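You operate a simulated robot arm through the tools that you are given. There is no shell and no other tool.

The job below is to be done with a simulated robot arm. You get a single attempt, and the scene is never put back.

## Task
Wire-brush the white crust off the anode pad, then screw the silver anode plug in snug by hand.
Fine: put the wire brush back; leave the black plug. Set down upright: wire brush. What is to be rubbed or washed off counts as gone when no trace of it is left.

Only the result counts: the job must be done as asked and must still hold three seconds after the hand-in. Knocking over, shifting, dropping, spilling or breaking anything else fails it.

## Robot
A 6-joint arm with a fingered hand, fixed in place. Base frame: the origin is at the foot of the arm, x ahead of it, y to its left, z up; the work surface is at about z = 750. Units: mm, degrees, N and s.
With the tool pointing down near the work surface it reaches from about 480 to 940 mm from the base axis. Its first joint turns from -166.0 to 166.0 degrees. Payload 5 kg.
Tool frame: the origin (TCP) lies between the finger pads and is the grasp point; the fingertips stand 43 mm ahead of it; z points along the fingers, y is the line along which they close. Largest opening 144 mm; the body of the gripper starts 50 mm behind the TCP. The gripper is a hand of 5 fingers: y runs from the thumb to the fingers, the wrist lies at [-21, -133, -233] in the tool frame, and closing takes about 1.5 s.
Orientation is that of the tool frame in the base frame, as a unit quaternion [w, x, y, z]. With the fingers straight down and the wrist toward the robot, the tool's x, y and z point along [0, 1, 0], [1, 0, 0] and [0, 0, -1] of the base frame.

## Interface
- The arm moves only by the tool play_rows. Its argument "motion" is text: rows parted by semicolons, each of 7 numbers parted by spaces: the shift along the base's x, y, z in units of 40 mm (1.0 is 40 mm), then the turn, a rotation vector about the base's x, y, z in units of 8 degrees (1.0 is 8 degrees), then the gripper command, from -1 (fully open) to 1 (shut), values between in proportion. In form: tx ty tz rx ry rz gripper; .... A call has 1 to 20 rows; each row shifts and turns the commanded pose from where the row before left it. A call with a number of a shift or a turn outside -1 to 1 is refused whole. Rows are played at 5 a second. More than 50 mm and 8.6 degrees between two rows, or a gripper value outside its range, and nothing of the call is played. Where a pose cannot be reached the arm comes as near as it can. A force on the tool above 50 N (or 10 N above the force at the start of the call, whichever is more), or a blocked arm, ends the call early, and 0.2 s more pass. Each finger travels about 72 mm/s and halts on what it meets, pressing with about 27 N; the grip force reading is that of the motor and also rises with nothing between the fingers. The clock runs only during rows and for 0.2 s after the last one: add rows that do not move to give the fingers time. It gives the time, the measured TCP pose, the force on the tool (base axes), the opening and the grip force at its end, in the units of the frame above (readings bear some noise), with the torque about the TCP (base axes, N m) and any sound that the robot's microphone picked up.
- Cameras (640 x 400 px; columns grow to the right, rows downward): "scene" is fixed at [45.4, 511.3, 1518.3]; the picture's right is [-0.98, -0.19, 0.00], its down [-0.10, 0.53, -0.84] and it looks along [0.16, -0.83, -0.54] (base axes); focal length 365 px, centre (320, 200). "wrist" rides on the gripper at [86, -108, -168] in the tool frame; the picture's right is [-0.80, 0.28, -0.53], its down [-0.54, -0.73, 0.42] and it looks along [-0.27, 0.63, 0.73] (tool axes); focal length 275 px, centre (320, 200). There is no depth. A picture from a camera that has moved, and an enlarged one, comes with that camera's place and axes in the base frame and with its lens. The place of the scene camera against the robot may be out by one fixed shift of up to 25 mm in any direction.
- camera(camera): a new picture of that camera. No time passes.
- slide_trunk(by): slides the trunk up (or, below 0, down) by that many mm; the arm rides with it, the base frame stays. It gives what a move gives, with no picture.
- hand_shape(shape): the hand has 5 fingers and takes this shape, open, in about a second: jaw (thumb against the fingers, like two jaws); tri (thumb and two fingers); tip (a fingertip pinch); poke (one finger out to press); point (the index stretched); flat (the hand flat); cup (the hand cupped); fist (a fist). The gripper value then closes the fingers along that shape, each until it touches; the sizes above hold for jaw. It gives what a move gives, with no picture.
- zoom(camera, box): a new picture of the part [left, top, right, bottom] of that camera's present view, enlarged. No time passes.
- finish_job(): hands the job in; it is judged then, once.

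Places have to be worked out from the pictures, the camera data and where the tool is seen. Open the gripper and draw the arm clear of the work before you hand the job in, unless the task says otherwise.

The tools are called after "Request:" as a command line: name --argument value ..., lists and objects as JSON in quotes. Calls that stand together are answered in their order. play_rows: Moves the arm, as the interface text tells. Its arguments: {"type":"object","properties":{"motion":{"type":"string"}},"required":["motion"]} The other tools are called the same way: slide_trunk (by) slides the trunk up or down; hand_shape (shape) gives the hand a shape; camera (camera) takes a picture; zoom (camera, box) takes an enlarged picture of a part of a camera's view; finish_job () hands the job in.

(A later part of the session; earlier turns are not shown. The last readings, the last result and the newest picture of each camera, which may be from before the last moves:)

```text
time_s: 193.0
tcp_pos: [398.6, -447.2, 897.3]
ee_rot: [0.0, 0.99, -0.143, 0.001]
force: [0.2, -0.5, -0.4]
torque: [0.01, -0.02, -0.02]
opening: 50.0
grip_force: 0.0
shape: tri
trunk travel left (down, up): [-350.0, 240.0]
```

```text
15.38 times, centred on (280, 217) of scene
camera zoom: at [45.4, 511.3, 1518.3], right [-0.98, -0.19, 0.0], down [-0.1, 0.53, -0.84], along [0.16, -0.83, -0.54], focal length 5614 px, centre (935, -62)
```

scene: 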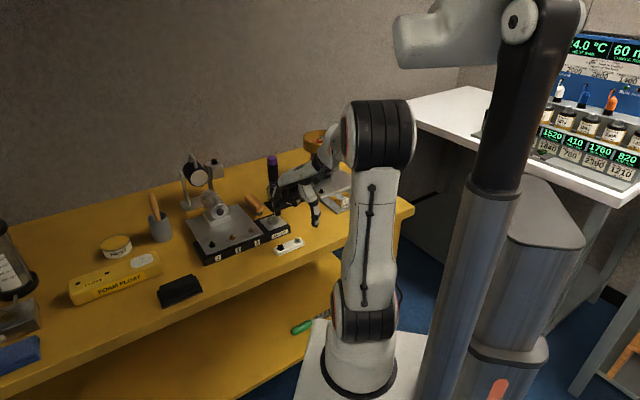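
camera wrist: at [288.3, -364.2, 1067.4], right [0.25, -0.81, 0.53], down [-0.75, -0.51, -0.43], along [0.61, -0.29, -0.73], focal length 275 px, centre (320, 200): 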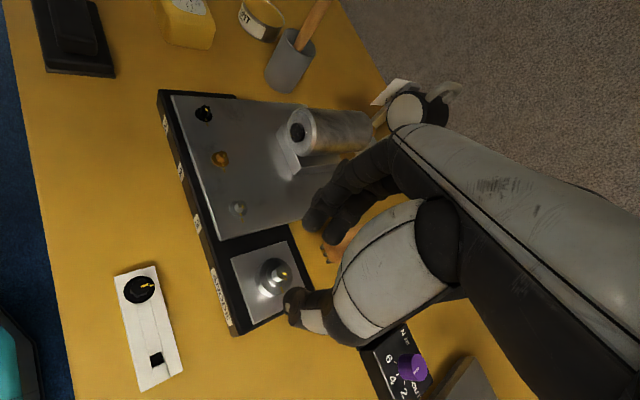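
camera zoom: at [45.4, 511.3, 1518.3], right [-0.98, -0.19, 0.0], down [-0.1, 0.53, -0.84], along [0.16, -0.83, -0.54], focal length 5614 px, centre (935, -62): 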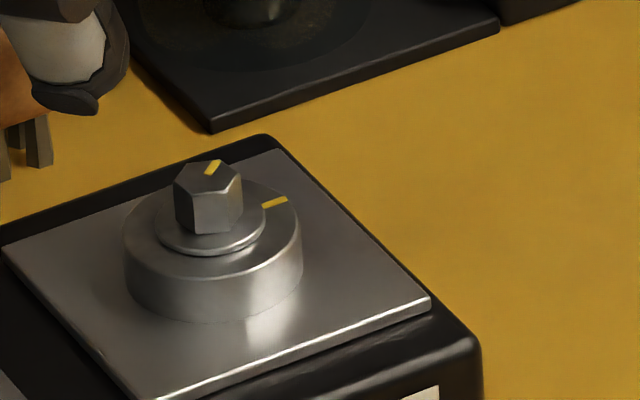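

The tri grip slipped almost entirely; the plug moved only about 7° to about −97°, so it is now resisting turning. I compare the flange gap with the already-installed plugs to judge whether it is seated.

Request:
zoom --camera "scene" --box '[240, 220, 264, 240]'

Request:
zoom --camera "scene" --box '[270, 208, 290, 224]'

Request:
zoom --camera "wrist" --box '[262, 245, 296, 279]'

```text
16.00 times, centred on (252, 230) of scene
camera zoom: at [45.4, 511.3, 1518.3], right [-0.98, -0.19, 0.0], down [-0.1, 0.53, -0.84], along [0.16, -0.83, -0.54], focal length 5839 px, centre (1408, -280)
```

zoom: 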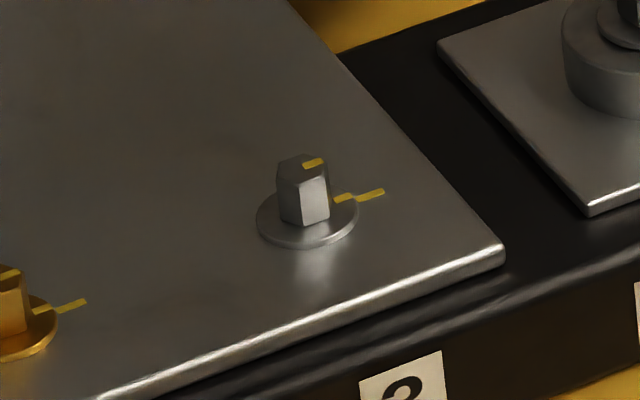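

```text
16.00 times, centred on (280, 216) of scene
camera zoom: at [45.4, 511.3, 1518.3], right [-0.98, -0.19, 0.0], down [-0.1, 0.53, -0.84], along [0.16, -0.83, -0.54], focal length 5839 px, centre (960, -56)
```

zoom: 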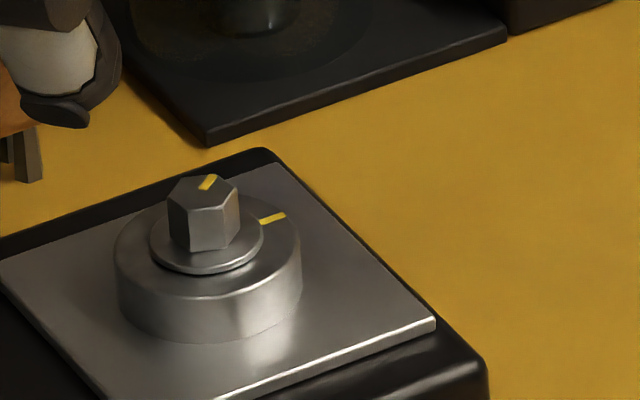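

```text
11.76 times, centred on (279, 262) of wrist
camera zoom: at [511.0, -369.3, 1064.3], right [-0.85, -0.05, 0.53], down [-0.31, 0.85, -0.42], along [-0.43, -0.53, -0.73], focal length 3238 px, centre (802, -529)
```

zoom: 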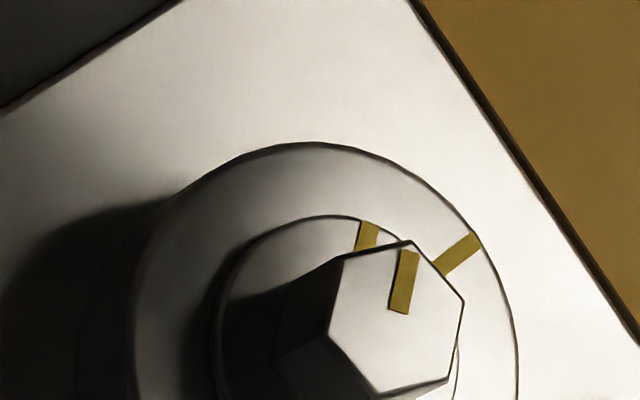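

The flange is now within a few tenths of a millimetre of the boss, so it's in the final tightening phase, with the marks about 37° from alignment. I return to the tip pinch, realign on the flats at azimuth −67.5°, and plan a stroke with more downward pressure.

Request:
hand_shape --shape "tip"

Request:
play_rows --motion "-0.03 -0.075 0 0 0 1 -0.2; -0.03 -0.075 0 0 0 1 0.1; 0 0 0 0 0 1 0.4; 0 0 0 0 0 1 0.4; 0 0 0 0 0 0.9 0.4; 0 0 -0.5 0 0 0 0.4; 0 0 -0.5 0 0 0 0.4; 0 0 -0.2 0 0 0 0.4; 0 0 0 0 0 0 0.4; 0 0 0 0 0 0 0.4"

Request:
zoom --camera "wrist" --box '[260, 210, 340, 310]'

```text
time_s: 193.9
tcp_pos: [398.5, -447.9, 897.9]
ee_rot: [0.0, 0.99, -0.143, 0.001]
force: [0.3, 0.0, 1.3]
torque: [-0.02, -0.01, 0.02]
opening: 143.5
grip_force: 0.0
shape: tip
trunk travel left (down, up): [-350.0, 240.0]
```

```text
time_s: 196.1
tcp_pos: [395.8, -454.6, 850.2]
ee_rot: [0.0, 0.98, 0.197, 0.001]
force: [-0.5, -0.1, -0.2]
torque: [0.01, -0.02, 0.01]
opening: 44.0
grip_force: 0.0
shape: tip
trunk travel left (down, up): [-350.0, 240.0]
```

```text
4.00 times, centred on (300, 260) of wrist
camera zoom: at [432.0, -321.4, 1016.6], right [-0.63, -0.57, 0.53], down [-0.78, 0.46, -0.42], along [0.0, -0.68, -0.73], focal length 1101 px, centre (400, -40)
```

zoom: 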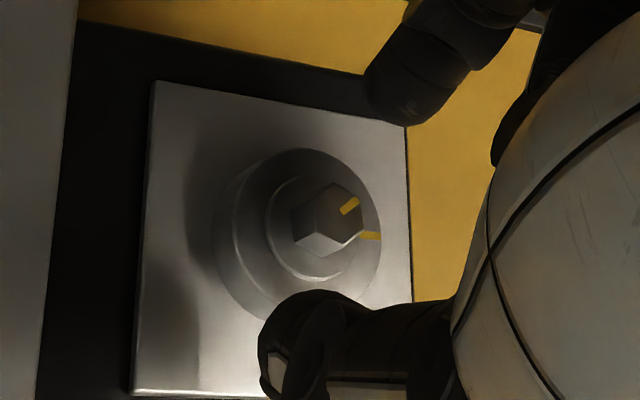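

The plug is centred at tool (1.6,−1.2). I lower, close, then press down 2 mm so the fingertips also bear on the flange.

Request:
play_rows --motion "0 0 -0.12 0 0 0 0.4; 0 0 -0.1 0 0 0 0.4; 0 0 0 0 0 0 0.4; 0 0 0 0 0 0 0.6; 0 0 0 0 0 0 0.7; 0 0 0 0 0 0 0.8; 0 0 0 0 0 0 1; 0 0 0 0 0 0 1; 0 0 0 0 0 0 1; 0 0 -0.03 0 0 0 1; 0 0 -0.02 0 0 0 1; 0 0 0 0 0 0 1"

Request:
zoom --camera "wrist" --box '[260, 210, 340, 310]'

```text
time_s: 198.7
tcp_pos: [395.1, -454.5, 840.5]
ee_rot: [0.002, 0.981, 0.196, 0.002]
force: [-3.6, 2.0, 8.7]
torque: [-0.01, 0.06, -0.08]
opening: 8.3
grip_force: 27.5
shape: tip
trunk travel left (down, up): [-350.0, 240.0]
```

```text
4.00 times, centred on (300, 260) of wrist
camera zoom: at [432.0, -321.8, 1007.3], right [-0.63, -0.57, 0.53], down [-0.78, 0.46, -0.43], along [0.0, -0.68, -0.73], focal length 1101 px, centre (400, -40)
```

zoom: 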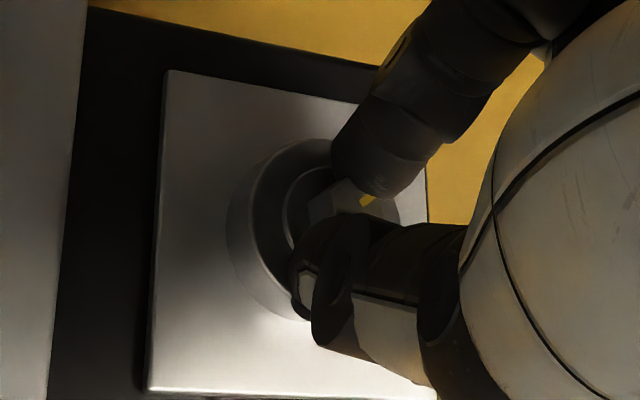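

Good hold with 9 N downward. I turn 40° slowly in 4° steps and look at the torque.

Request:
play_rows --motion "-0.004 0.0014 -0.01 0 0 -0.5 1; -0.004 0.0014 0 0 0 -0.5 1; -0.0038 0.0017 0 0 0 -0.5 1; -0.0038 0.0017 0 0 0 -0.5 1; -0.0034 0.002 0 0 0 -0.5 1; -0.0034 0.002 0 0 0 -0.5 1; -0.003 0.0024 0 0 0 -0.5 1; -0.003 0.0024 0 0 0 -0.5 1; -0.0026 0.0026 0 0 0 -0.5 1; -0.0026 0.0026 0 0 0 -0.5 1"

Request:
zoom --camera "wrist" --box '[260, 210, 340, 310]'

Request:
zoom --camera "scene" --box '[270, 208, 290, 224]'

```text
time_s: 200.9
tcp_pos: [395.7, -454.1, 841.1]
ee_rot: [0.001, 0.989, -0.15, 0.002]
force: [15.7, -7.4, 16.7]
torque: [-0.3, -0.57, 0.22]
opening: 8.0
grip_force: 27.5
shape: tip
trunk travel left (down, up): [-350.0, 240.0]
```

```text
4.00 times, centred on (300, 260) of wrist
camera zoom: at [508.5, -376.1, 1007.3], right [-0.85, -0.03, 0.53], down [-0.3, 0.85, -0.43], along [-0.44, -0.52, -0.73], focal length 1101 px, centre (400, -40)
```

zoom: 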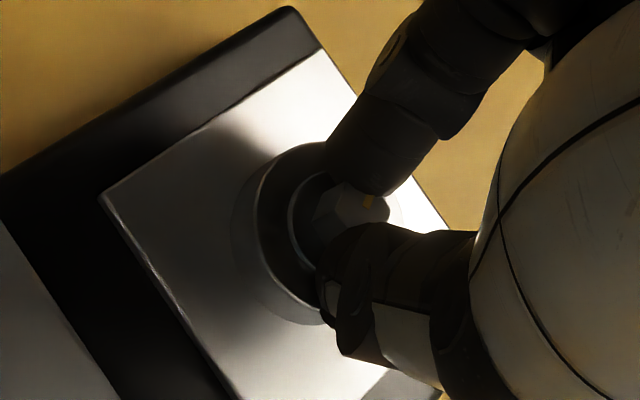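

```text
16.00 times, centred on (280, 216) of scene
camera zoom: at [45.4, 511.3, 1518.3], right [-0.98, -0.19, 0.0], down [-0.1, 0.53, -0.84], along [0.16, -0.83, -0.54], focal length 5839 px, centre (960, -56)
```

zoom: 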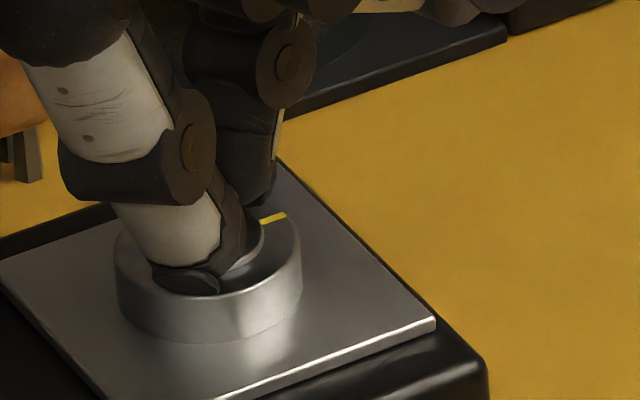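

Reaction torque about the plug is now about 0.24 N·m and the plug turned with the hand. I release and check the mark alignment.

Request:
play_rows --motion "0 0 0.05 0 0 0 1; 0 0 0 0 0 0 0.8; 0 0 0 0 0 0 0.6; 0 0 0 0 0 0 0.4; 0 0 0.2 0 0 0 0.4; 0 0 0.5 0 0 0 0.4; 0 0 0.7 0 0 0 0.4; 0 0 0 0 0 0 0.4; 0 0 0 0 0 0 0.4"

Request:
zoom --camera "wrist" --box '[262, 240, 296, 274]'

Request:
zoom --camera "scene" --box '[270, 208, 290, 224]'

```text
time_s: 202.9
tcp_pos: [392.1, -452.1, 896.5]
ee_rot: [0.0, 0.989, -0.151, 0.001]
force: [0.7, 0.0, 0.5]
torque: [0.0, 0.0, -0.02]
opening: 42.9
grip_force: 0.1
shape: tip
trunk travel left (down, up): [-350.0, 240.0]
```

```text
11.76 times, centred on (279, 257) of wrist
camera zoom: at [507.0, -374.9, 1063.7], right [-0.85, -0.03, 0.53], down [-0.3, 0.85, -0.42], along [-0.44, -0.52, -0.73], focal length 3238 px, centre (802, -471)
```

zoom: 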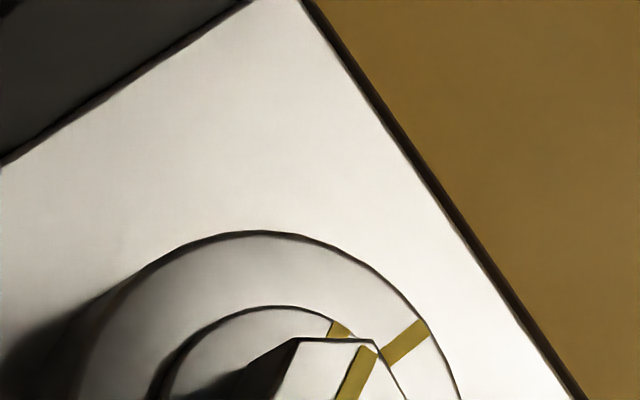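

```text
16.00 times, centred on (280, 216) of scene
camera zoom: at [45.4, 511.3, 1518.3], right [-0.98, -0.19, 0.0], down [-0.1, 0.53, -0.84], along [0.16, -0.83, -0.54], focal length 5839 px, centre (960, -56)
```

zoom: 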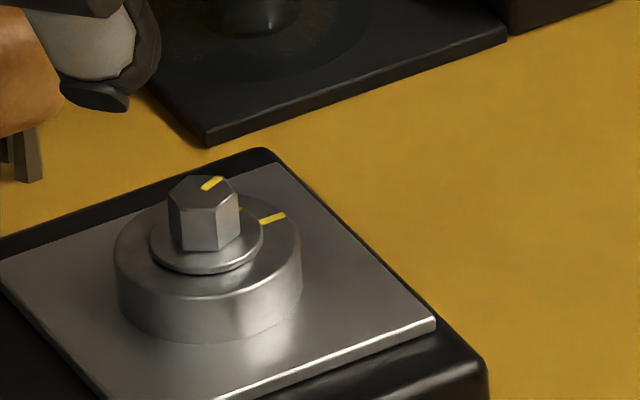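

The mark moved closer to the boss mark. I zoom properly to measure the remaining angle.

Request:
zoom --camera "wrist" --box '[255, 245, 300, 290]'

```text
8.89 times, centred on (278, 268) of wrist
camera zoom: at [507.0, -374.9, 1063.7], right [-0.85, -0.03, 0.53], down [-0.3, 0.85, -0.42], along [-0.44, -0.52, -0.73], focal length 2447 px, centre (698, -400)
```

zoom: 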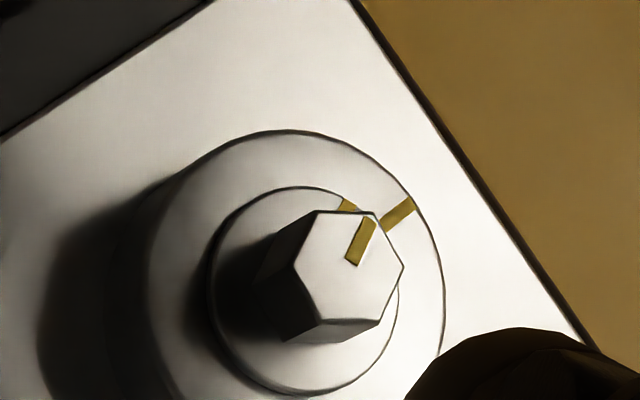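

The mark is at about −111°, 24° short of alignment, with rising torque. I regrasp on the flats at azimuth −81° for a longer, firmer stroke.

Request:
play_rows --motion "0.025 -0.0175 0 0 0 0.8 0.4; 0.025 -0.0175 0 0 0 0.8 0.4; 0 0 0 0 0 0.8 0.4; 0 0 -0.3 0 0 0.85 0.4; 0 0 -0.6 0 0 0 0.4; 0 0 -0.45 0 0 0 0.4; 0 0 0 0 0 0 0.4; 0 0 0 0 0 0 0.4"

Request:
zoom --camera "wrist" --box '[260, 210, 340, 310]'

```text
time_s: 204.7
tcp_pos: [395.5, -455.4, 843.2]
ee_rot: [0.0, 0.997, 0.075, 0.001]
force: [-0.4, 0.3, -0.3]
torque: [-0.01, 0.03, 0.0]
opening: 42.8
grip_force: 0.0
shape: tip
trunk travel left (down, up): [-350.0, 240.0]
```

```text
4.00 times, centred on (300, 260) of wrist
camera zoom: at [463.7, -335.3, 1010.5], right [-0.75, -0.4, 0.53], down [-0.65, 0.64, -0.42], along [-0.17, -0.66, -0.73], focal length 1101 px, centre (400, -40)
```

zoom: 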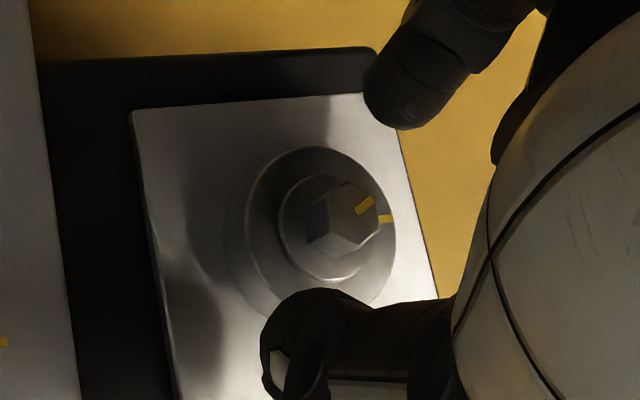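

Centred well. I make the small shift, lower, close and press down slightly.

Request:
play_rows --motion "-0.003 0.02 -0.05 0 0 0 0.4; 0 0 -0.03 0 0 0 0.4; 0 0 0 0 0 0 0.4; 0 0 0 0 0 0 0.6; 0 0 0 0 0 0 0.7; 0 0 0 0 0 0 0.8; 0 0 0 0 0 0 1; 0 0 0 0 0 0 1; 0 0 0 0 0 0 1; 0 0 -0.02 0 0 0 1; 0 0 0 0 0 0 1"

Request:
play_rows --motion "-0.0025 0.0018 0 0 0 -1 1; -0.0025 0.0018 0 0 0 -1 1; -0.0025 0.0018 0 0 0 -1 1; -0.0025 0.0018 0 0 0 -1 1; -0.0025 0.0018 0 0 0 -1 1"

Request:
zoom --camera "wrist" --box '[260, 210, 340, 310]'

```text
time_s: 207.1
tcp_pos: [395.6, -454.3, 840.4]
ee_rot: [0.0, 0.997, 0.076, 0.002]
force: [-0.9, 3.3, 10.7]
torque: [0.37, 0.03, -0.03]
opening: 10.2
grip_force: 26.4
shape: tip
trunk travel left (down, up): [-350.0, 240.0]
```

```text
time_s: 208.3
tcp_pos: [395.9, -454.9, 839.2]
ee_rot: [0.001, 0.963, -0.27, 0.002]
force: [13.3, -5.7, 6.7]
torque: [-0.01, -0.51, 0.16]
opening: 9.6
grip_force: 27.3
shape: tip
trunk travel left (down, up): [-350.0, 240.0]
```

```text
4.00 times, centred on (300, 260) of wrist
camera zoom: at [525.6, -406.6, 1006.9], right [-0.83, 0.17, 0.53], down [-0.08, 0.9, -0.43], along [-0.55, -0.4, -0.73], focal length 1101 px, centre (400, -40)
```

zoom: 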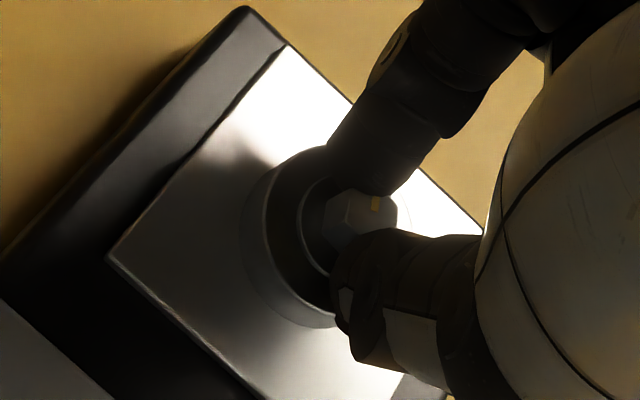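

Torque is building again with some side load. I relieve the side load by about 2 mm while continuing the turn another 40°.

Request:
play_rows --motion "0.025 -0.01 0 0 0 0 1; 0.02 -0.01 0 0 0 -0.6 1; 0.001 0.0024 0 0 0 -1 1; 0.001 0.0024 0 0 0 -1 1; 0.001 0.0024 0 0 0 -1 1; 0.001 0.0024 0 0 0 -1 1"

Request:
zoom --camera "wrist" --box '[260, 210, 340, 310]'

Request:
zoom --camera "scene" --box '[270, 208, 290, 224]'

```text
time_s: 209.7
tcp_pos: [395.9, -456.0, 838.9]
ee_rot: [0.001, 0.828, -0.56, 0.001]
force: [-1.8, -17.3, 6.2]
torque: [-0.76, 0.16, 0.11]
opening: 9.4
grip_force: 27.4
shape: tip
trunk travel left (down, up): [-350.0, 240.0]
```

```text
4.00 times, centred on (300, 260) of wrist
camera zoom: at [528.5, -495.4, 1006.3], right [-0.56, 0.64, 0.53], down [0.47, 0.77, -0.43], along [-0.68, 0.01, -0.73], focal length 1101 px, centre (400, -40)
```

zoom: 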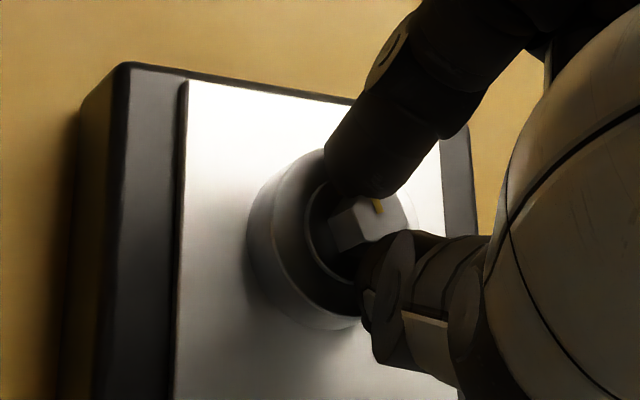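

```text
16.00 times, centred on (280, 216) of scene
camera zoom: at [45.4, 511.3, 1518.3], right [-0.98, -0.19, 0.0], down [-0.1, 0.53, -0.84], along [0.16, -0.83, -0.54], focal length 5839 px, centre (960, -56)
```

zoom: 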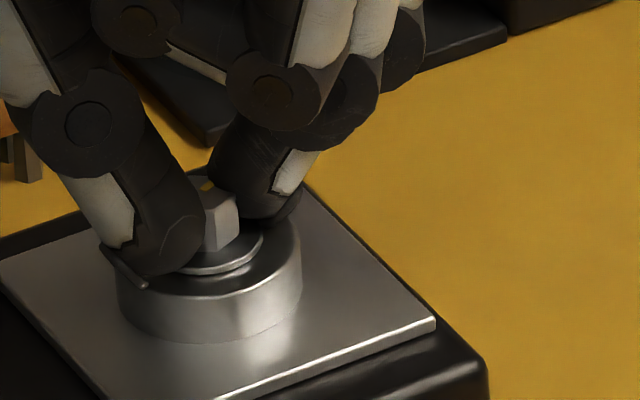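

I release and inspect the marks again.

Request:
play_rows --motion "0 0 0.04 0 0 0 1; 0 0 0 0 0 0 0.8; 0 0 0 0 0 0 0.6; 0 0 0 0 0 0 0.4; 0 0 0.2 0 0 0 0.4; 0 0 0.5 0 0 0 0.4; 0 0 0.7 0 0 0 0.4; 0 0 0 0 0 0 0.4; 0 0 0 0 0 0 0.4"

Request:
zoom --camera "wrist" --box '[255, 240, 300, 285]'

Request:
zoom --camera "scene" --box '[270, 208, 290, 224]'

```text
time_s: 211.7
tcp_pos: [395.5, -453.4, 897.9]
ee_rot: [0.002, 0.829, -0.56, 0.0]
force: [-1.1, -0.4, 0.1]
torque: [0.0, -0.02, 0.01]
opening: 42.5
grip_force: 0.1
shape: tip
trunk travel left (down, up): [-350.0, 240.0]
```

```text
8.89 times, centred on (278, 262) of wrist
camera zoom: at [528.7, -493.4, 1064.0], right [-0.56, 0.63, 0.53], down [0.47, 0.77, -0.43], along [-0.68, 0.01, -0.73], focal length 2447 px, centre (698, -356)
```

zoom: 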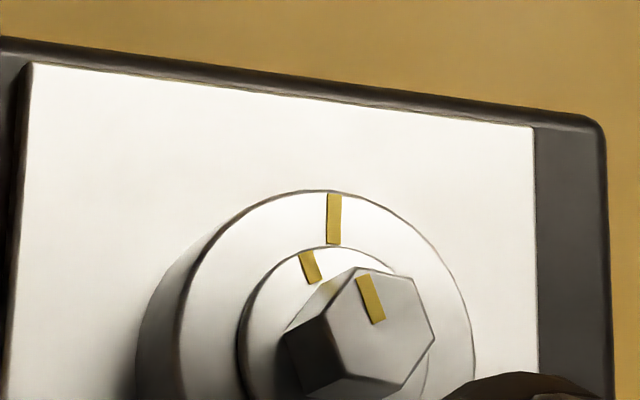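

```text
16.00 times, centred on (280, 216) of scene
camera zoom: at [45.4, 511.3, 1518.3], right [-0.98, -0.19, 0.0], down [-0.1, 0.53, -0.84], along [0.16, -0.83, -0.54], focal length 5839 px, centre (960, -56)
```

zoom: 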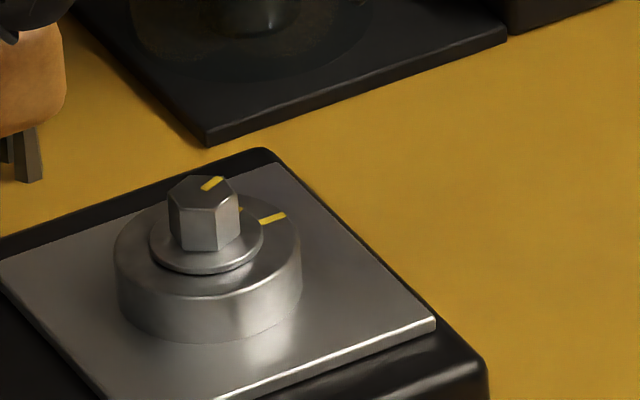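

Only a few more degrees gained: the data show a steady ~15 N side load toward tool +x, meaning the index carries nearly all of the torque while the thumb lags. I regrasp and this time shift the hand progressively along +x during the turn so both fingers load up.

Request:
play_rows --motion "0 0 0 0 0 1 0.4; 0 0 0 0 0 1 0.4; 0 0 0 0 0 1 0.4; 0 0 0 0 0 1 0.4; 0 0 0 0 0 1 0.4; 0 0 0 0 0 1 0.4; 0 0 0 0 0 1 0.4; 0 0 0 0 0 1 0.4; 0 0 0 0 0 1 0.4; 0 0 -0.4 0 0 0.2 0.4; 0 0 -0.5 0 0 0 0.4; 0 0 -0.4 0 0 0 0.4; 0 0 0 0 0 0 0.4; 0 0 0 0 0 0 0.4"

Request:
zoom --camera "wrist" --box '[260, 210, 340, 310]'

```text
time_s: 214.7
tcp_pos: [397.4, -454.3, 845.7]
ee_rot: [-0.001, 0.999, 0.049, 0.002]
force: [-0.5, 0.8, 0.0]
torque: [0.0, -0.02, -0.02]
opening: 42.7
grip_force: 0.0
shape: tip
trunk travel left (down, up): [-350.0, 240.0]
```

```text
4.00 times, centred on (300, 260) of wrist
camera zoom: at [471.3, -338.8, 1012.2], right [-0.77, -0.36, 0.53], down [-0.61, 0.67, -0.42], along [-0.2, -0.65, -0.73], focal length 1101 px, centre (400, -40)
```

zoom: 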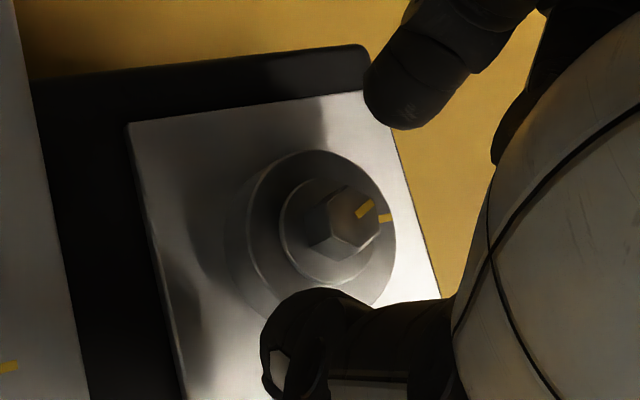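

Centred within 2 mm. I adjust, lower, close and press lightly.

Request:
play_rows --motion "-0.035 0.02 -0.07 0 0 0 0.4; 0 0 -0.05 0 0 0 0.4; 0 0 0 0 0 0 0.4; 0 0 0 0 0 0 0.6; 0 0 0 0 0 0 0.7; 0 0 0 0 0 0 0.8; 0 0 0 0 0 0 1; 0 0 0 0 0 0 1; 0 0 0 0 0 0 1; 0 0 0 0 0 0 1"

Request:
play_rows --motion "0.01 0.0022 -0.01 0 0 -1 1; 0.0099 0.0004 0 0 0 -1 1; 0.0096 -0.0013 0 0 0 -1 1; 0.009 -0.003 0 0 0 -1 1; 0.0083 -0.0046 0 0 0 -1 1"

Request:
zoom --camera "wrist" --box '[260, 210, 340, 310]'

```text
time_s: 216.9
tcp_pos: [396.5, -453.6, 840.7]
ee_rot: [0.0, 0.999, 0.047, 0.001]
force: [0.4, 1.1, -1.2]
torque: [0.02, 0.03, 0.0]
opening: 8.2
grip_force: 26.9
shape: tip
trunk travel left (down, up): [-350.0, 240.0]
```

```text
time_s: 218.1
tcp_pos: [397.3, -454.6, 840.5]
ee_rot: [0.001, 0.955, -0.297, 0.002]
force: [6.6, -6.4, 2.1]
torque: [-0.23, -0.26, 0.16]
opening: 7.7
grip_force: 27.4
shape: tip
trunk travel left (down, up): [-350.0, 240.0]
```

```text
4.00 times, centred on (300, 260) of wrist
camera zoom: at [529.6, -414.1, 1007.4], right [-0.82, 0.22, 0.53], down [-0.03, 0.9, -0.43], along [-0.57, -0.37, -0.73], focal length 1101 px, centre (400, -40)
```

zoom: 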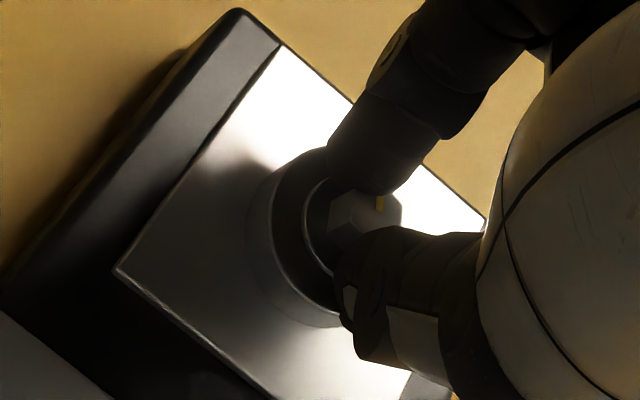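

Side load is halved and torque is 0.16 N·m after 40°. I continue the turn with the same progressive shift.

Request:
play_rows --motion "0.0128 -0.007 0 0 0 -1 1; 0.0114 -0.0085 0 0 0 -1 1; 0.0098 -0.0097 0 0 0 -1 1; 0.008 -0.0109 0 0 0 -1 1; 0.0059 -0.0118 0 0 0 -1 1"

Request:
zoom --camera "wrist" --box '[260, 210, 340, 310]'

Request:
zoom --camera "scene" --box '[270, 208, 290, 224]'

```text
time_s: 219.3
tcp_pos: [397.0, -458.1, 839.3]
ee_rot: [0.002, 0.795, -0.606, 0.001]
force: [-6.5, -13.8, 7.6]
torque: [-0.72, 0.44, 0.16]
opening: 7.5
grip_force: 27.1
shape: tip
trunk travel left (down, up): [-350.0, 240.0]
```

```text
4.00 times, centred on (300, 260) of wrist
camera zoom: at [525.0, -511.0, 1007.0], right [-0.48, 0.69, 0.53], down [0.56, 0.71, -0.43], along [-0.68, 0.09, -0.73], focal length 1101 px, centre (400, -40)
```

zoom: 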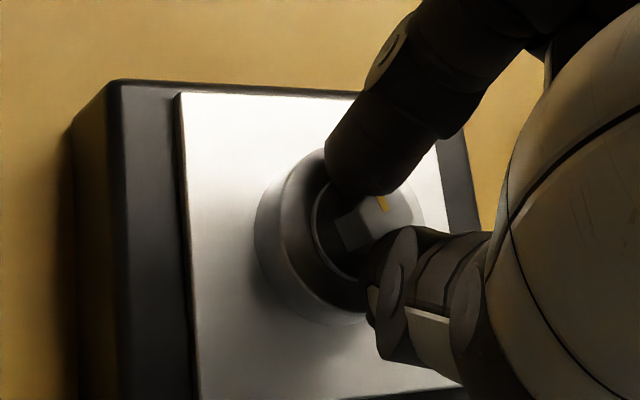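

```text
16.00 times, centred on (280, 216) of scene
camera zoom: at [45.4, 511.3, 1518.3], right [-0.98, -0.19, 0.0], down [-0.1, 0.53, -0.84], along [0.16, -0.83, -0.54], focal length 5839 px, centre (960, -56)
```

zoom: 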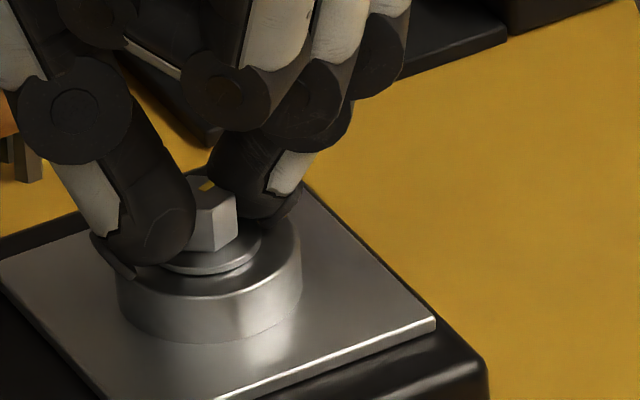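

I release again and measure.

Request:
play_rows --motion "0 0 0.03 0 0 0 1; 0 0 0 0 0 0 0.8; 0 0 0 0 0 0 0.6; 0 0 0 0 0 0 0.4; 0 0 0.2 0 0 0 0.4; 0 0 0.5 0 0 0 0.4; 0 0 0.7 0 0 0 0.4; 0 0 0 0 0 0 0.4; 0 0 0 0 0 0 0.4"

Request:
zoom --camera "wrist" --box '[255, 240, 300, 285]'

Request:
zoom --camera "scene" --box '[270, 208, 290, 224]'

```text
time_s: 221.3
tcp_pos: [398.6, -455.4, 896.7]
ee_rot: [0.001, 0.796, -0.605, 0.001]
force: [-0.1, 0.3, 0.4]
torque: [0.04, -0.04, 0.0]
opening: 42.7
grip_force: 0.1
shape: tip
trunk travel left (down, up): [-350.0, 240.0]
```

```text
8.89 times, centred on (278, 262) of wrist
camera zoom: at [526.0, -509.6, 1063.7], right [-0.49, 0.69, 0.53], down [0.55, 0.72, -0.42], along [-0.68, 0.09, -0.73], focal length 2447 px, centre (698, -356)
```

zoom: 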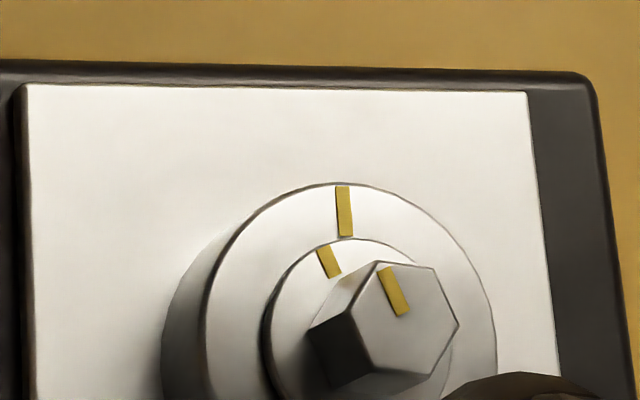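

```text
16.00 times, centred on (280, 216) of scene
camera zoom: at [45.4, 511.3, 1518.3], right [-0.98, -0.19, 0.0], down [-0.1, 0.53, -0.84], along [0.16, -0.83, -0.54], focal length 5839 px, centre (960, -56)
```

zoom: 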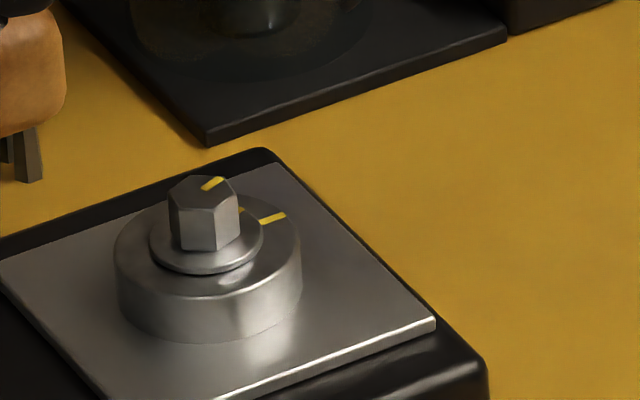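

The plug barely moved (about 20° short of mark alignment) despite good torque. I zoom tightly at the flange edge to see whether there's still a gap to the boss.

Request:
zoom --camera "wrist" --box '[262, 262, 292, 292]'

Request:
zoom --camera "wrist" --box '[240, 235, 320, 300]'

```text
13.33 times, centred on (277, 277) of wrist
camera zoom: at [526.0, -509.6, 1063.7], right [-0.49, 0.69, 0.53], down [0.55, 0.72, -0.42], along [-0.68, 0.09, -0.73], focal length 3670 px, centre (893, -827)
```

zoom: 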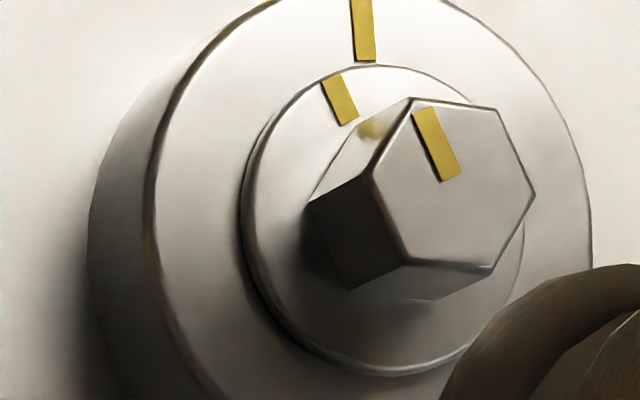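

```text
6.15 times, centred on (280, 268) of wrist
camera zoom: at [526.0, -509.6, 1063.7], right [-0.49, 0.69, 0.53], down [0.55, 0.72, -0.42], along [-0.68, 0.09, -0.73], focal length 1694 px, centre (566, -215)
```

zoom: 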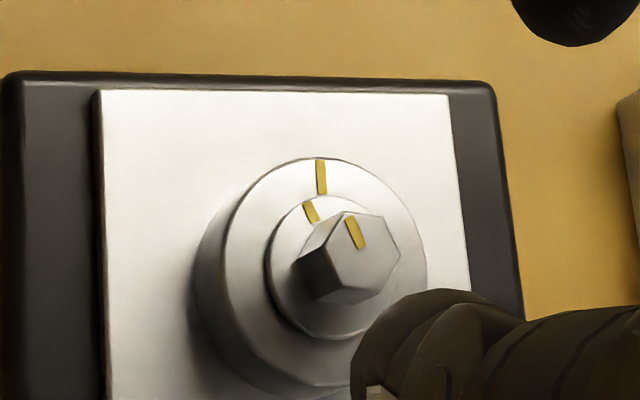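

The flange now looks flush on the boss. For a final firmer tightening I retry the tri chuck grip, this time with the plug at tool y ≈ +4 so both the thumb and two fingers have travel left to squeeze.

Request:
hand_shape --shape "tri"

Request:
play_rows --motion "-0.009 0.09 0 0 0 1 -0.2; -0.009 0.09 0 0 0 1 0.1; 0 0 0 0 0 1 0.3; 0 0 0 0 0 1 0.3; 0 0 0 0 0 1 0.3; 0 0 0 0 0 1 0.3; 0 0 0 0 0 1 0.3; 0 0 0 0 0 1 0.3; 0 0 0 0 0 1 0.3; 0 0 -0.4 0 0 0.9 0.3; 0 0 -0.5 0 0 0 0.3; 0 0 -0.3 0 0 0 0.3; 0 0 0 0 0 0 0.3; 0 0 0 0 0 0 0.3"

Request:
zoom --camera "wrist" --box '[255, 195, 345, 305]'

```text
time_s: 222.2
tcp_pos: [398.4, -455.1, 895.7]
ee_rot: [0.001, 0.796, -0.605, 0.001]
force: [0.3, -0.1, 0.0]
torque: [-0.01, -0.02, 0.0]
opening: 143.6
grip_force: 0.1
shape: tri
trunk travel left (down, up): [-350.0, 240.0]
```

```text
time_s: 225.2
tcp_pos: [399.3, -448.8, 849.3]
ee_rot: [-0.001, 0.999, 0.04, 0.002]
force: [0.1, 0.1, -1.5]
torque: [0.0, -0.01, -0.04]
opening: 50.8
grip_force: 0.1
shape: tri
trunk travel left (down, up): [-350.0, 240.0]
```

```text
3.64 times, centred on (300, 250) of wrist
camera zoom: at [475.7, -333.6, 1015.9], right [-0.77, -0.35, 0.53], down [-0.6, 0.68, -0.42], along [-0.21, -0.65, -0.73], focal length 1001 px, centre (393, 18)
```

zoom: 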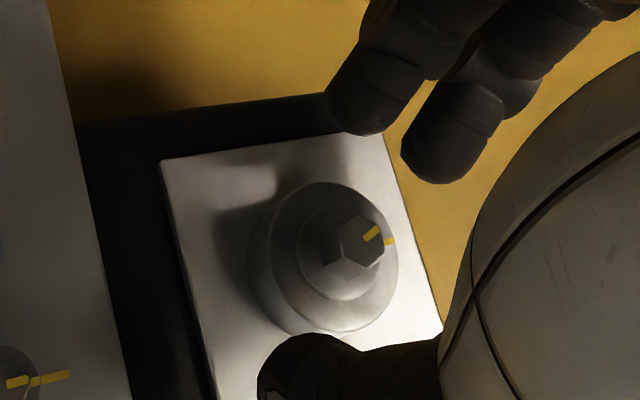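

The plug is at tool (−4.7, 4.8); I shift 2.2 mm, lower to z≈840.3 and close the tri grip.

Request:
play_rows --motion "-0.053 -0.02 -0.1 0 0 0 0.3; 0 0 -0.06 0 0 0 0.3; 0 0 -0.03 0 0 0 0.3; 0 0 0 0 0 0 0.3; 0 0 0 0 0 0 0.5; 0 0 0 0 0 0 0.65; 0 0 0 0 0 0 0.8; 0 0 0 0 0 0 1; 0 0 0 0 0 0 1; 0 0 0 0 0 0 1; 0 0 0 0 0 0 1"

Request:
zoom --camera "wrist" --box '[255, 195, 345, 305]'

Request:
zoom --camera "scene" --box '[264, 200, 296, 226]'

```text
time_s: 227.6
tcp_pos: [397.4, -448.9, 842.3]
ee_rot: [0.001, 0.999, 0.041, 0.002]
force: [1.7, 6.3, 0.9]
torque: [0.11, -0.07, 0.0]
opening: 2.1
grip_force: 27.5
shape: tri
trunk travel left (down, up): [-350.0, 240.0]
```

```text
3.64 times, centred on (300, 250) of wrist
camera zoom: at [473.3, -333.9, 1008.9], right [-0.77, -0.35, 0.53], down [-0.6, 0.68, -0.42], along [-0.21, -0.65, -0.73], focal length 1001 px, centre (393, 18)
```

zoom: 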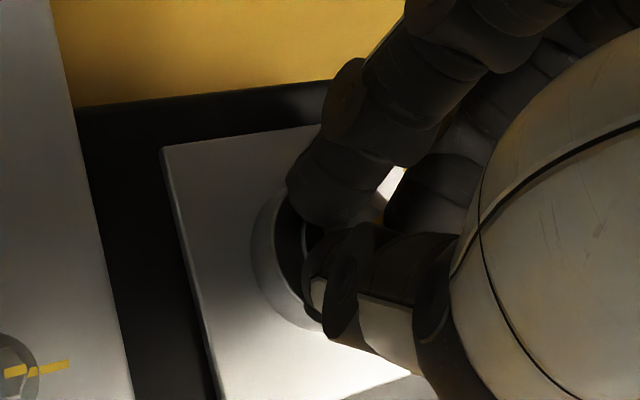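

```text
15.38 times, centred on (280, 213) of scene
camera zoom: at [45.4, 511.3, 1518.3], right [-0.98, -0.19, 0.0], down [-0.1, 0.53, -0.84], along [0.16, -0.83, -0.54], focal length 5614 px, centre (935, 0)
```

zoom: 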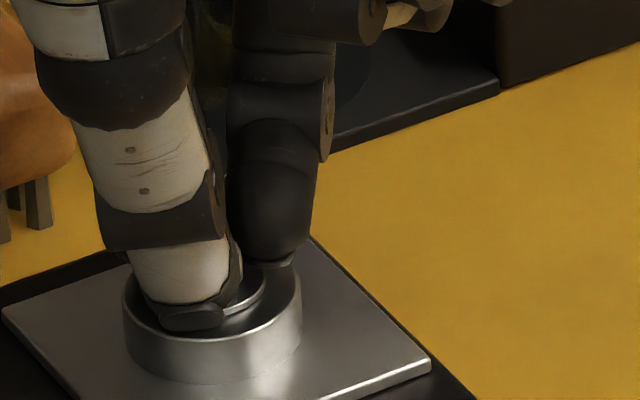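

The tri grip holds (opening 2.1). I shift slightly to balance the thumb, then turn in 16° pieces, reading forces as I go.

Request:
play_rows --motion "-0.003 0.035 0 0 0 0 1; 0 0 0 0 0 0 1; 0.0192 -0.006 0 0 0 -1 1; 0.0184 -0.0087 0 0 0 -1 1"

Request:
play_rows --motion "0.0173 -0.0112 0 0 0 -1 1; 0.0158 -0.0135 0 0 0 -1 1"

Request:
zoom --camera "wrist" --box '[255, 195, 345, 305]'

```text
time_s: 228.6
tcp_pos: [398.5, -448.0, 841.9]
ee_rot: [0.002, 0.995, -0.099, 0.001]
force: [7.7, 3.8, 0.8]
torque: [0.1, -0.19, 0.08]
opening: 1.9
grip_force: 26.9
shape: tri
trunk travel left (down, up): [-350.0, 240.0]
```

```text
time_s: 229.2
tcp_pos: [399.5, -448.8, 842.0]
ee_rot: [0.001, 0.971, -0.238, 0.002]
force: [10.9, 3.4, 1.7]
torque: [0.1, -0.34, 0.15]
opening: 2.0
grip_force: 27.4
shape: tri
trunk travel left (down, up): [-350.0, 240.0]
```

```text
3.64 times, centred on (300, 250) of wrist
camera zoom: at [525.1, -392.0, 1009.3], right [-0.84, 0.12, 0.53], down [-0.15, 0.89, -0.43], along [-0.52, -0.44, -0.73], focal length 1001 px, centre (393, 18)
```

zoom: 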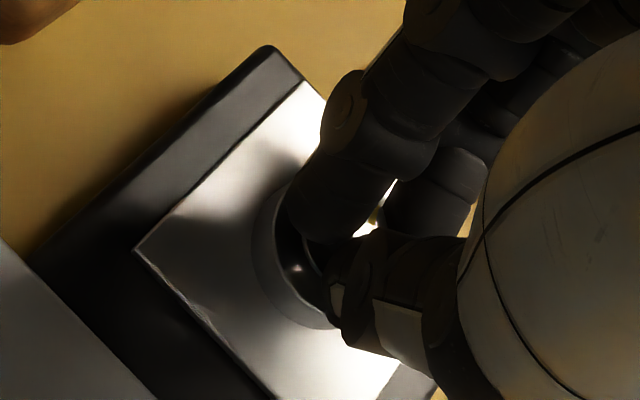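

Torque is building at 0.15 with moderate side load. I relieve 1.5 mm and continue.

Request:
play_rows --motion "0.037 0.012 0 0 0 0 1; 0.014 -0.0159 0 0 0 -1 1; 0.0119 -0.0177 0 0 0 -1 1"

Request:
play_rows --motion "0.0096 -0.0192 0 0 0 -1 1; 0.0072 -0.0204 0 0 0 -1 1"

Request:
zoom --camera "wrist" --box '[255, 195, 345, 305]'

```text
time_s: 230.0
tcp_pos: [400.8, -449.1, 842.0]
ee_rot: [0.001, 0.929, -0.369, 0.001]
force: [5.6, 3.5, 5.5]
torque: [0.09, -0.12, -0.03]
opening: 1.9
grip_force: 27.7
shape: tri
trunk travel left (down, up): [-350.0, 240.0]
```

```text
time_s: 230.6
tcp_pos: [402.9, -449.5, 842.1]
ee_rot: [0.001, 0.868, -0.496, 0.0]
force: [2.7, 12.6, 3.2]
torque: [0.43, -0.06, -0.02]
opening: 1.7
grip_force: 26.8
shape: tri
trunk travel left (down, up): [-350.0, 240.0]
```

```text
3.64 times, centred on (300, 250) of wrist
camera zoom: at [539.2, -468.8, 1008.1], right [-0.65, 0.54, 0.53], down [0.35, 0.84, -0.42], along [-0.68, -0.09, -0.73], focal length 1001 px, centre (393, 18)
```

zoom: 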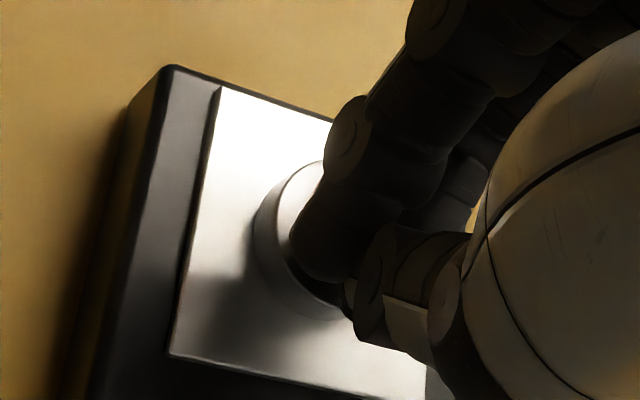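

Torque dropped, so it slipped again. I release and check the marks.

Request:
play_rows --motion "0 0 0.02 0 0 0 0.8; 0 0 0 0 0 0 0.5; 0 0 0 0 0 0 0.3; 0 0 0.2 0 0 0 0.3; 0 0 0.5 0 0 0 0.3; 0 0 0.7 0 0 0 0.3; 0 0 0 0 0 0 0.3; 0 0 0 0 0 0 0.3"

Request:
zoom --camera "wrist" --box '[250, 240, 300, 290]'

Request:
zoom --camera "scene" --box '[270, 208, 290, 224]'

```text
time_s: 232.4
tcp_pos: [402.3, -452.5, 898.2]
ee_rot: [0.001, 0.869, -0.495, 0.001]
force: [1.2, 0.4, 0.4]
torque: [0.01, 0.0, -0.02]
opening: 50.0
grip_force: 0.1
shape: tri
trunk travel left (down, up): [-350.0, 240.0]
```

```text
8.00 times, centred on (275, 265) of wrist
camera zoom: at [539.1, -470.3, 1065.2], right [-0.65, 0.54, 0.53], down [0.35, 0.84, -0.42], along [-0.67, -0.09, -0.73], focal length 2202 px, centre (680, -320)
```

zoom: 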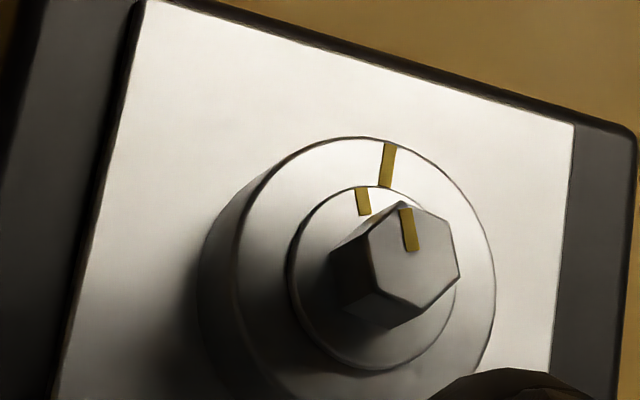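

```text
16.00 times, centred on (280, 216) of scene
camera zoom: at [45.4, 511.3, 1518.3], right [-0.98, -0.19, 0.0], down [-0.1, 0.53, -0.84], along [0.16, -0.83, -0.54], focal length 5839 px, centre (960, -56)
```

zoom: 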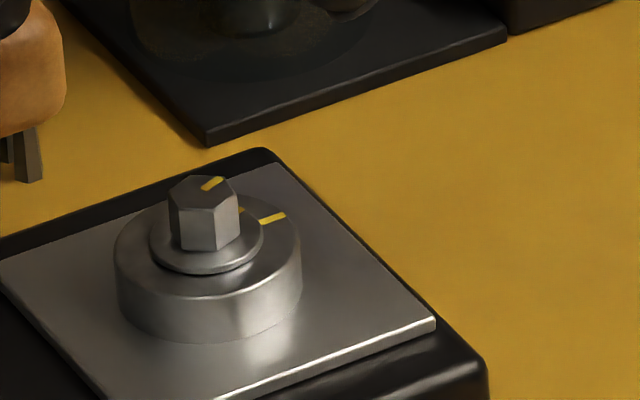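

No further movement: the plug now resists all I've applied. One of the earlier effective strokes had more downward pressure, so I try one last tip-pinch stroke with a firmer press to confirm it's as tight as the hand can make it.

Request:
hand_shape --shape "tip"

Request:
play_rows --motion "-0.09 -0.05 0 0 0 1 -0.2; -0.09 -0.05 0 0 0 1 0.1; 0 0 0 0 0 1 0.4; 0 0 0 0 0 1 0.4; 0 0 0 0 0 1 0.4; 0 0 0 0 0 1 0.4; 0 0 0 0 0 1 0.4; 0 0 0 0 0 1 0.4; 0 0 -0.4 0 0 0.1 0.4; 0 0 -0.5 0 0 0 0.4; 0 0 -0.35 0 0 0 0.4; 0 0 0 0 0 0 0.4; 0 0 0 0 0 0 0.4"

Request:
zoom --camera "wrist" --box '[260, 210, 340, 310]'

```text
time_s: 233.3
tcp_pos: [401.9, -450.9, 897.2]
ee_rot: [0.0, 0.869, -0.494, 0.001]
force: [-0.1, 0.1, 0.5]
torque: [-0.01, -0.01, -0.01]
opening: 143.8
grip_force: 0.1
shape: tip
trunk travel left (down, up): [-350.0, 240.0]
```

```text
time_s: 236.1
tcp_pos: [394.9, -455.7, 847.3]
ee_rot: [0.0, 0.999, 0.047, 0.001]
force: [0.7, 0.1, -1.2]
torque: [0.03, 0.03, -0.01]
opening: 44.3
grip_force: 0.1
shape: tip
trunk travel left (down, up): [-350.0, 240.0]
```

```text
4.00 times, centred on (300, 260) of wrist
camera zoom: at [469.6, -339.4, 1014.7], right [-0.77, -0.36, 0.53], down [-0.61, 0.67, -0.42], along [-0.2, -0.65, -0.73], focal length 1101 px, centre (400, -40)
```

zoom: 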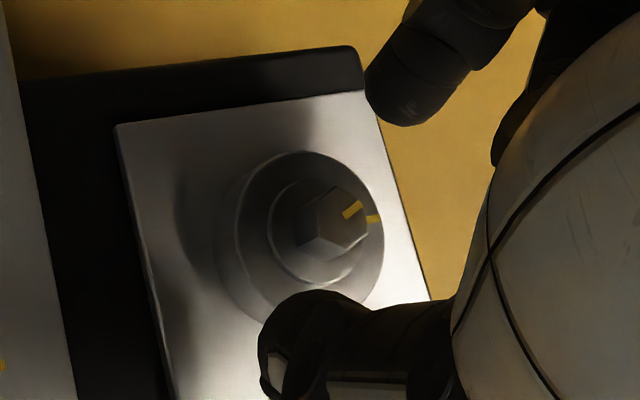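

I recentre, lower a bit deeper, close and press down firmly before turning.

Request:
play_rows --motion "0.014 0.038 -0.1 0 0 0 0.4; 0 0 -0.06 0 0 0 0.4; 0 0 -0.03 0 0 0 0.4; 0 0 0 0 0 0 0.4; 0 0 0 0 0 0 0.6; 0 0 0 0 0 0 0.7; 0 0 0 0 0 0 0.8; 0 0 0 0 0 0 1; 0 0 0 0 0 0 1; 0 0 0 0 0 0 1; 0 0 -0.04 0 0 0 1; 0 0 -0.03 0 0 0 1; 0 0 0 0 0 0 1"

Request:
play_rows --motion "0.004 0.002 0 0 0 -1 1; 0.004 0.001 0 0 0 -1 1; 0.004 0 0 0 0 -1 1; 0.004 -0.001 0 0 0 -1 1; 0.004 -0.002 0 0 0 -1 1"

Request:
zoom --camera "wrist" --box '[260, 210, 340, 310]'

```text
time_s: 238.9
tcp_pos: [395.5, -453.9, 840.0]
ee_rot: [0.002, 0.999, 0.048, 0.003]
force: [-2.0, 6.3, 25.2]
torque: [0.77, -0.01, -0.05]
opening: 9.1
grip_force: 27.1
shape: tip
trunk travel left (down, up): [-350.0, 240.0]
```

```text
time_s: 240.1
tcp_pos: [395.5, -457.2, 840.9]
ee_rot: [0.002, 0.955, -0.297, 0.003]
force: [10.5, -9.2, 24.9]
torque: [-0.56, -0.4, 0.2]
opening: 9.4
grip_force: 27.0
shape: tip
trunk travel left (down, up): [-350.0, 240.0]
```

```text
4.00 times, centred on (300, 260) of wrist
camera zoom: at [528.6, -414.9, 1006.0], right [-0.82, 0.22, 0.53], down [-0.03, 0.9, -0.43], along [-0.57, -0.37, -0.73], focal length 1101 px, centre (400, -40)
```

zoom: 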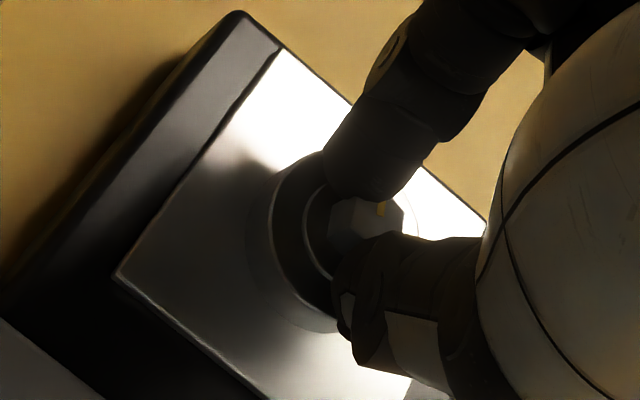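

Torque is around 0.22 N·m with 25 N press. I continue 24° more, then release and compare.

Request:
play_rows --motion "0.006 -0.006 0 0 0 -0.75 1; 0.006 -0.007 0 0 0 -0.75 1; 0.005 -0.008 0 0 0 -0.75 1; 0.004 -0.008 0 0 0 -0.75 1"

Request:
play_rows --motion "0 0 0.06 0 0 0 1; 0 0 0 0 0 0 0.8; 0 0 0 0 0 0 0.6; 0 0 0 0 0 0 0.4; 0 0 0.2 0 0 0 0.4; 0 0 0.5 0 0 0 0.4; 0 0 0.7 0 0 0 0.4; 0 0 0 0 0 0 0.4; 0 0 0 0 0 0 0.4"

Request:
zoom --camera "wrist" --box '[250, 240, 300, 290]'

Request:
zoom --camera "scene" --box '[270, 208, 290, 224]'

```text
time_s: 241.1
tcp_pos: [396.5, -457.3, 838.9]
ee_rot: [0.002, 0.872, -0.489, 0.002]
force: [3.8, -16.3, 25.5]
torque: [-1.02, 0.01, 0.41]
opening: 8.8
grip_force: 27.3
shape: tip
trunk travel left (down, up): [-350.0, 240.0]
```

```text
time_s: 243.1
tcp_pos: [396.3, -454.7, 897.3]
ee_rot: [0.001, 0.873, -0.489, 0.002]
force: [0.0, 1.2, 1.2]
torque: [0.03, -0.02, -0.02]
opening: 42.9
grip_force: 0.1
shape: tip
trunk travel left (down, up): [-350.0, 240.0]
```

```text
8.00 times, centred on (275, 265) of wrist
camera zoom: at [533.9, -471.6, 1064.5], right [-0.66, 0.53, 0.53], down [0.34, 0.84, -0.42], along [-0.67, -0.1, -0.73], focal length 2202 px, centre (680, -320)
```

zoom: 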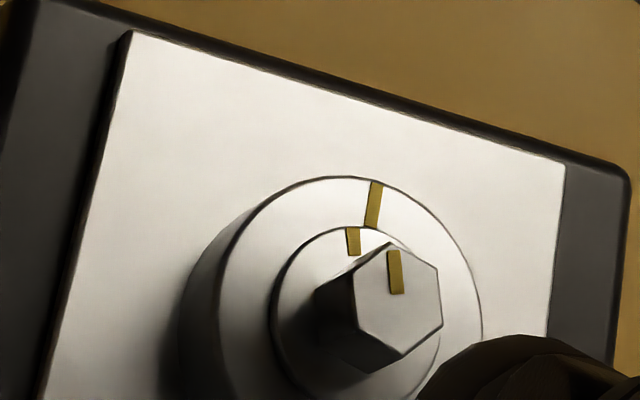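

```text
16.00 times, centred on (280, 216) of scene
camera zoom: at [45.4, 511.3, 1518.3], right [-0.98, -0.19, 0.0], down [-0.1, 0.53, -0.84], along [0.16, -0.83, -0.54], focal length 5839 px, centre (960, -56)
```

zoom: 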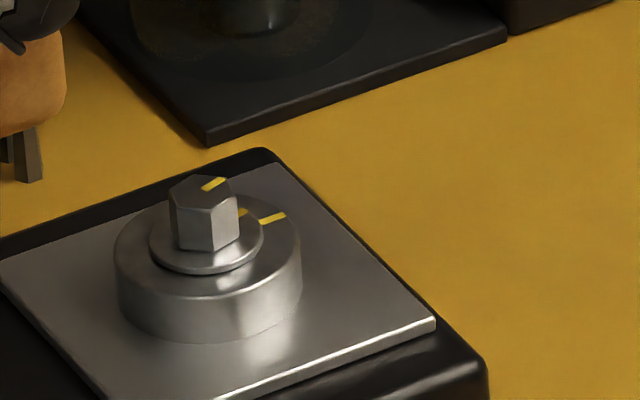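

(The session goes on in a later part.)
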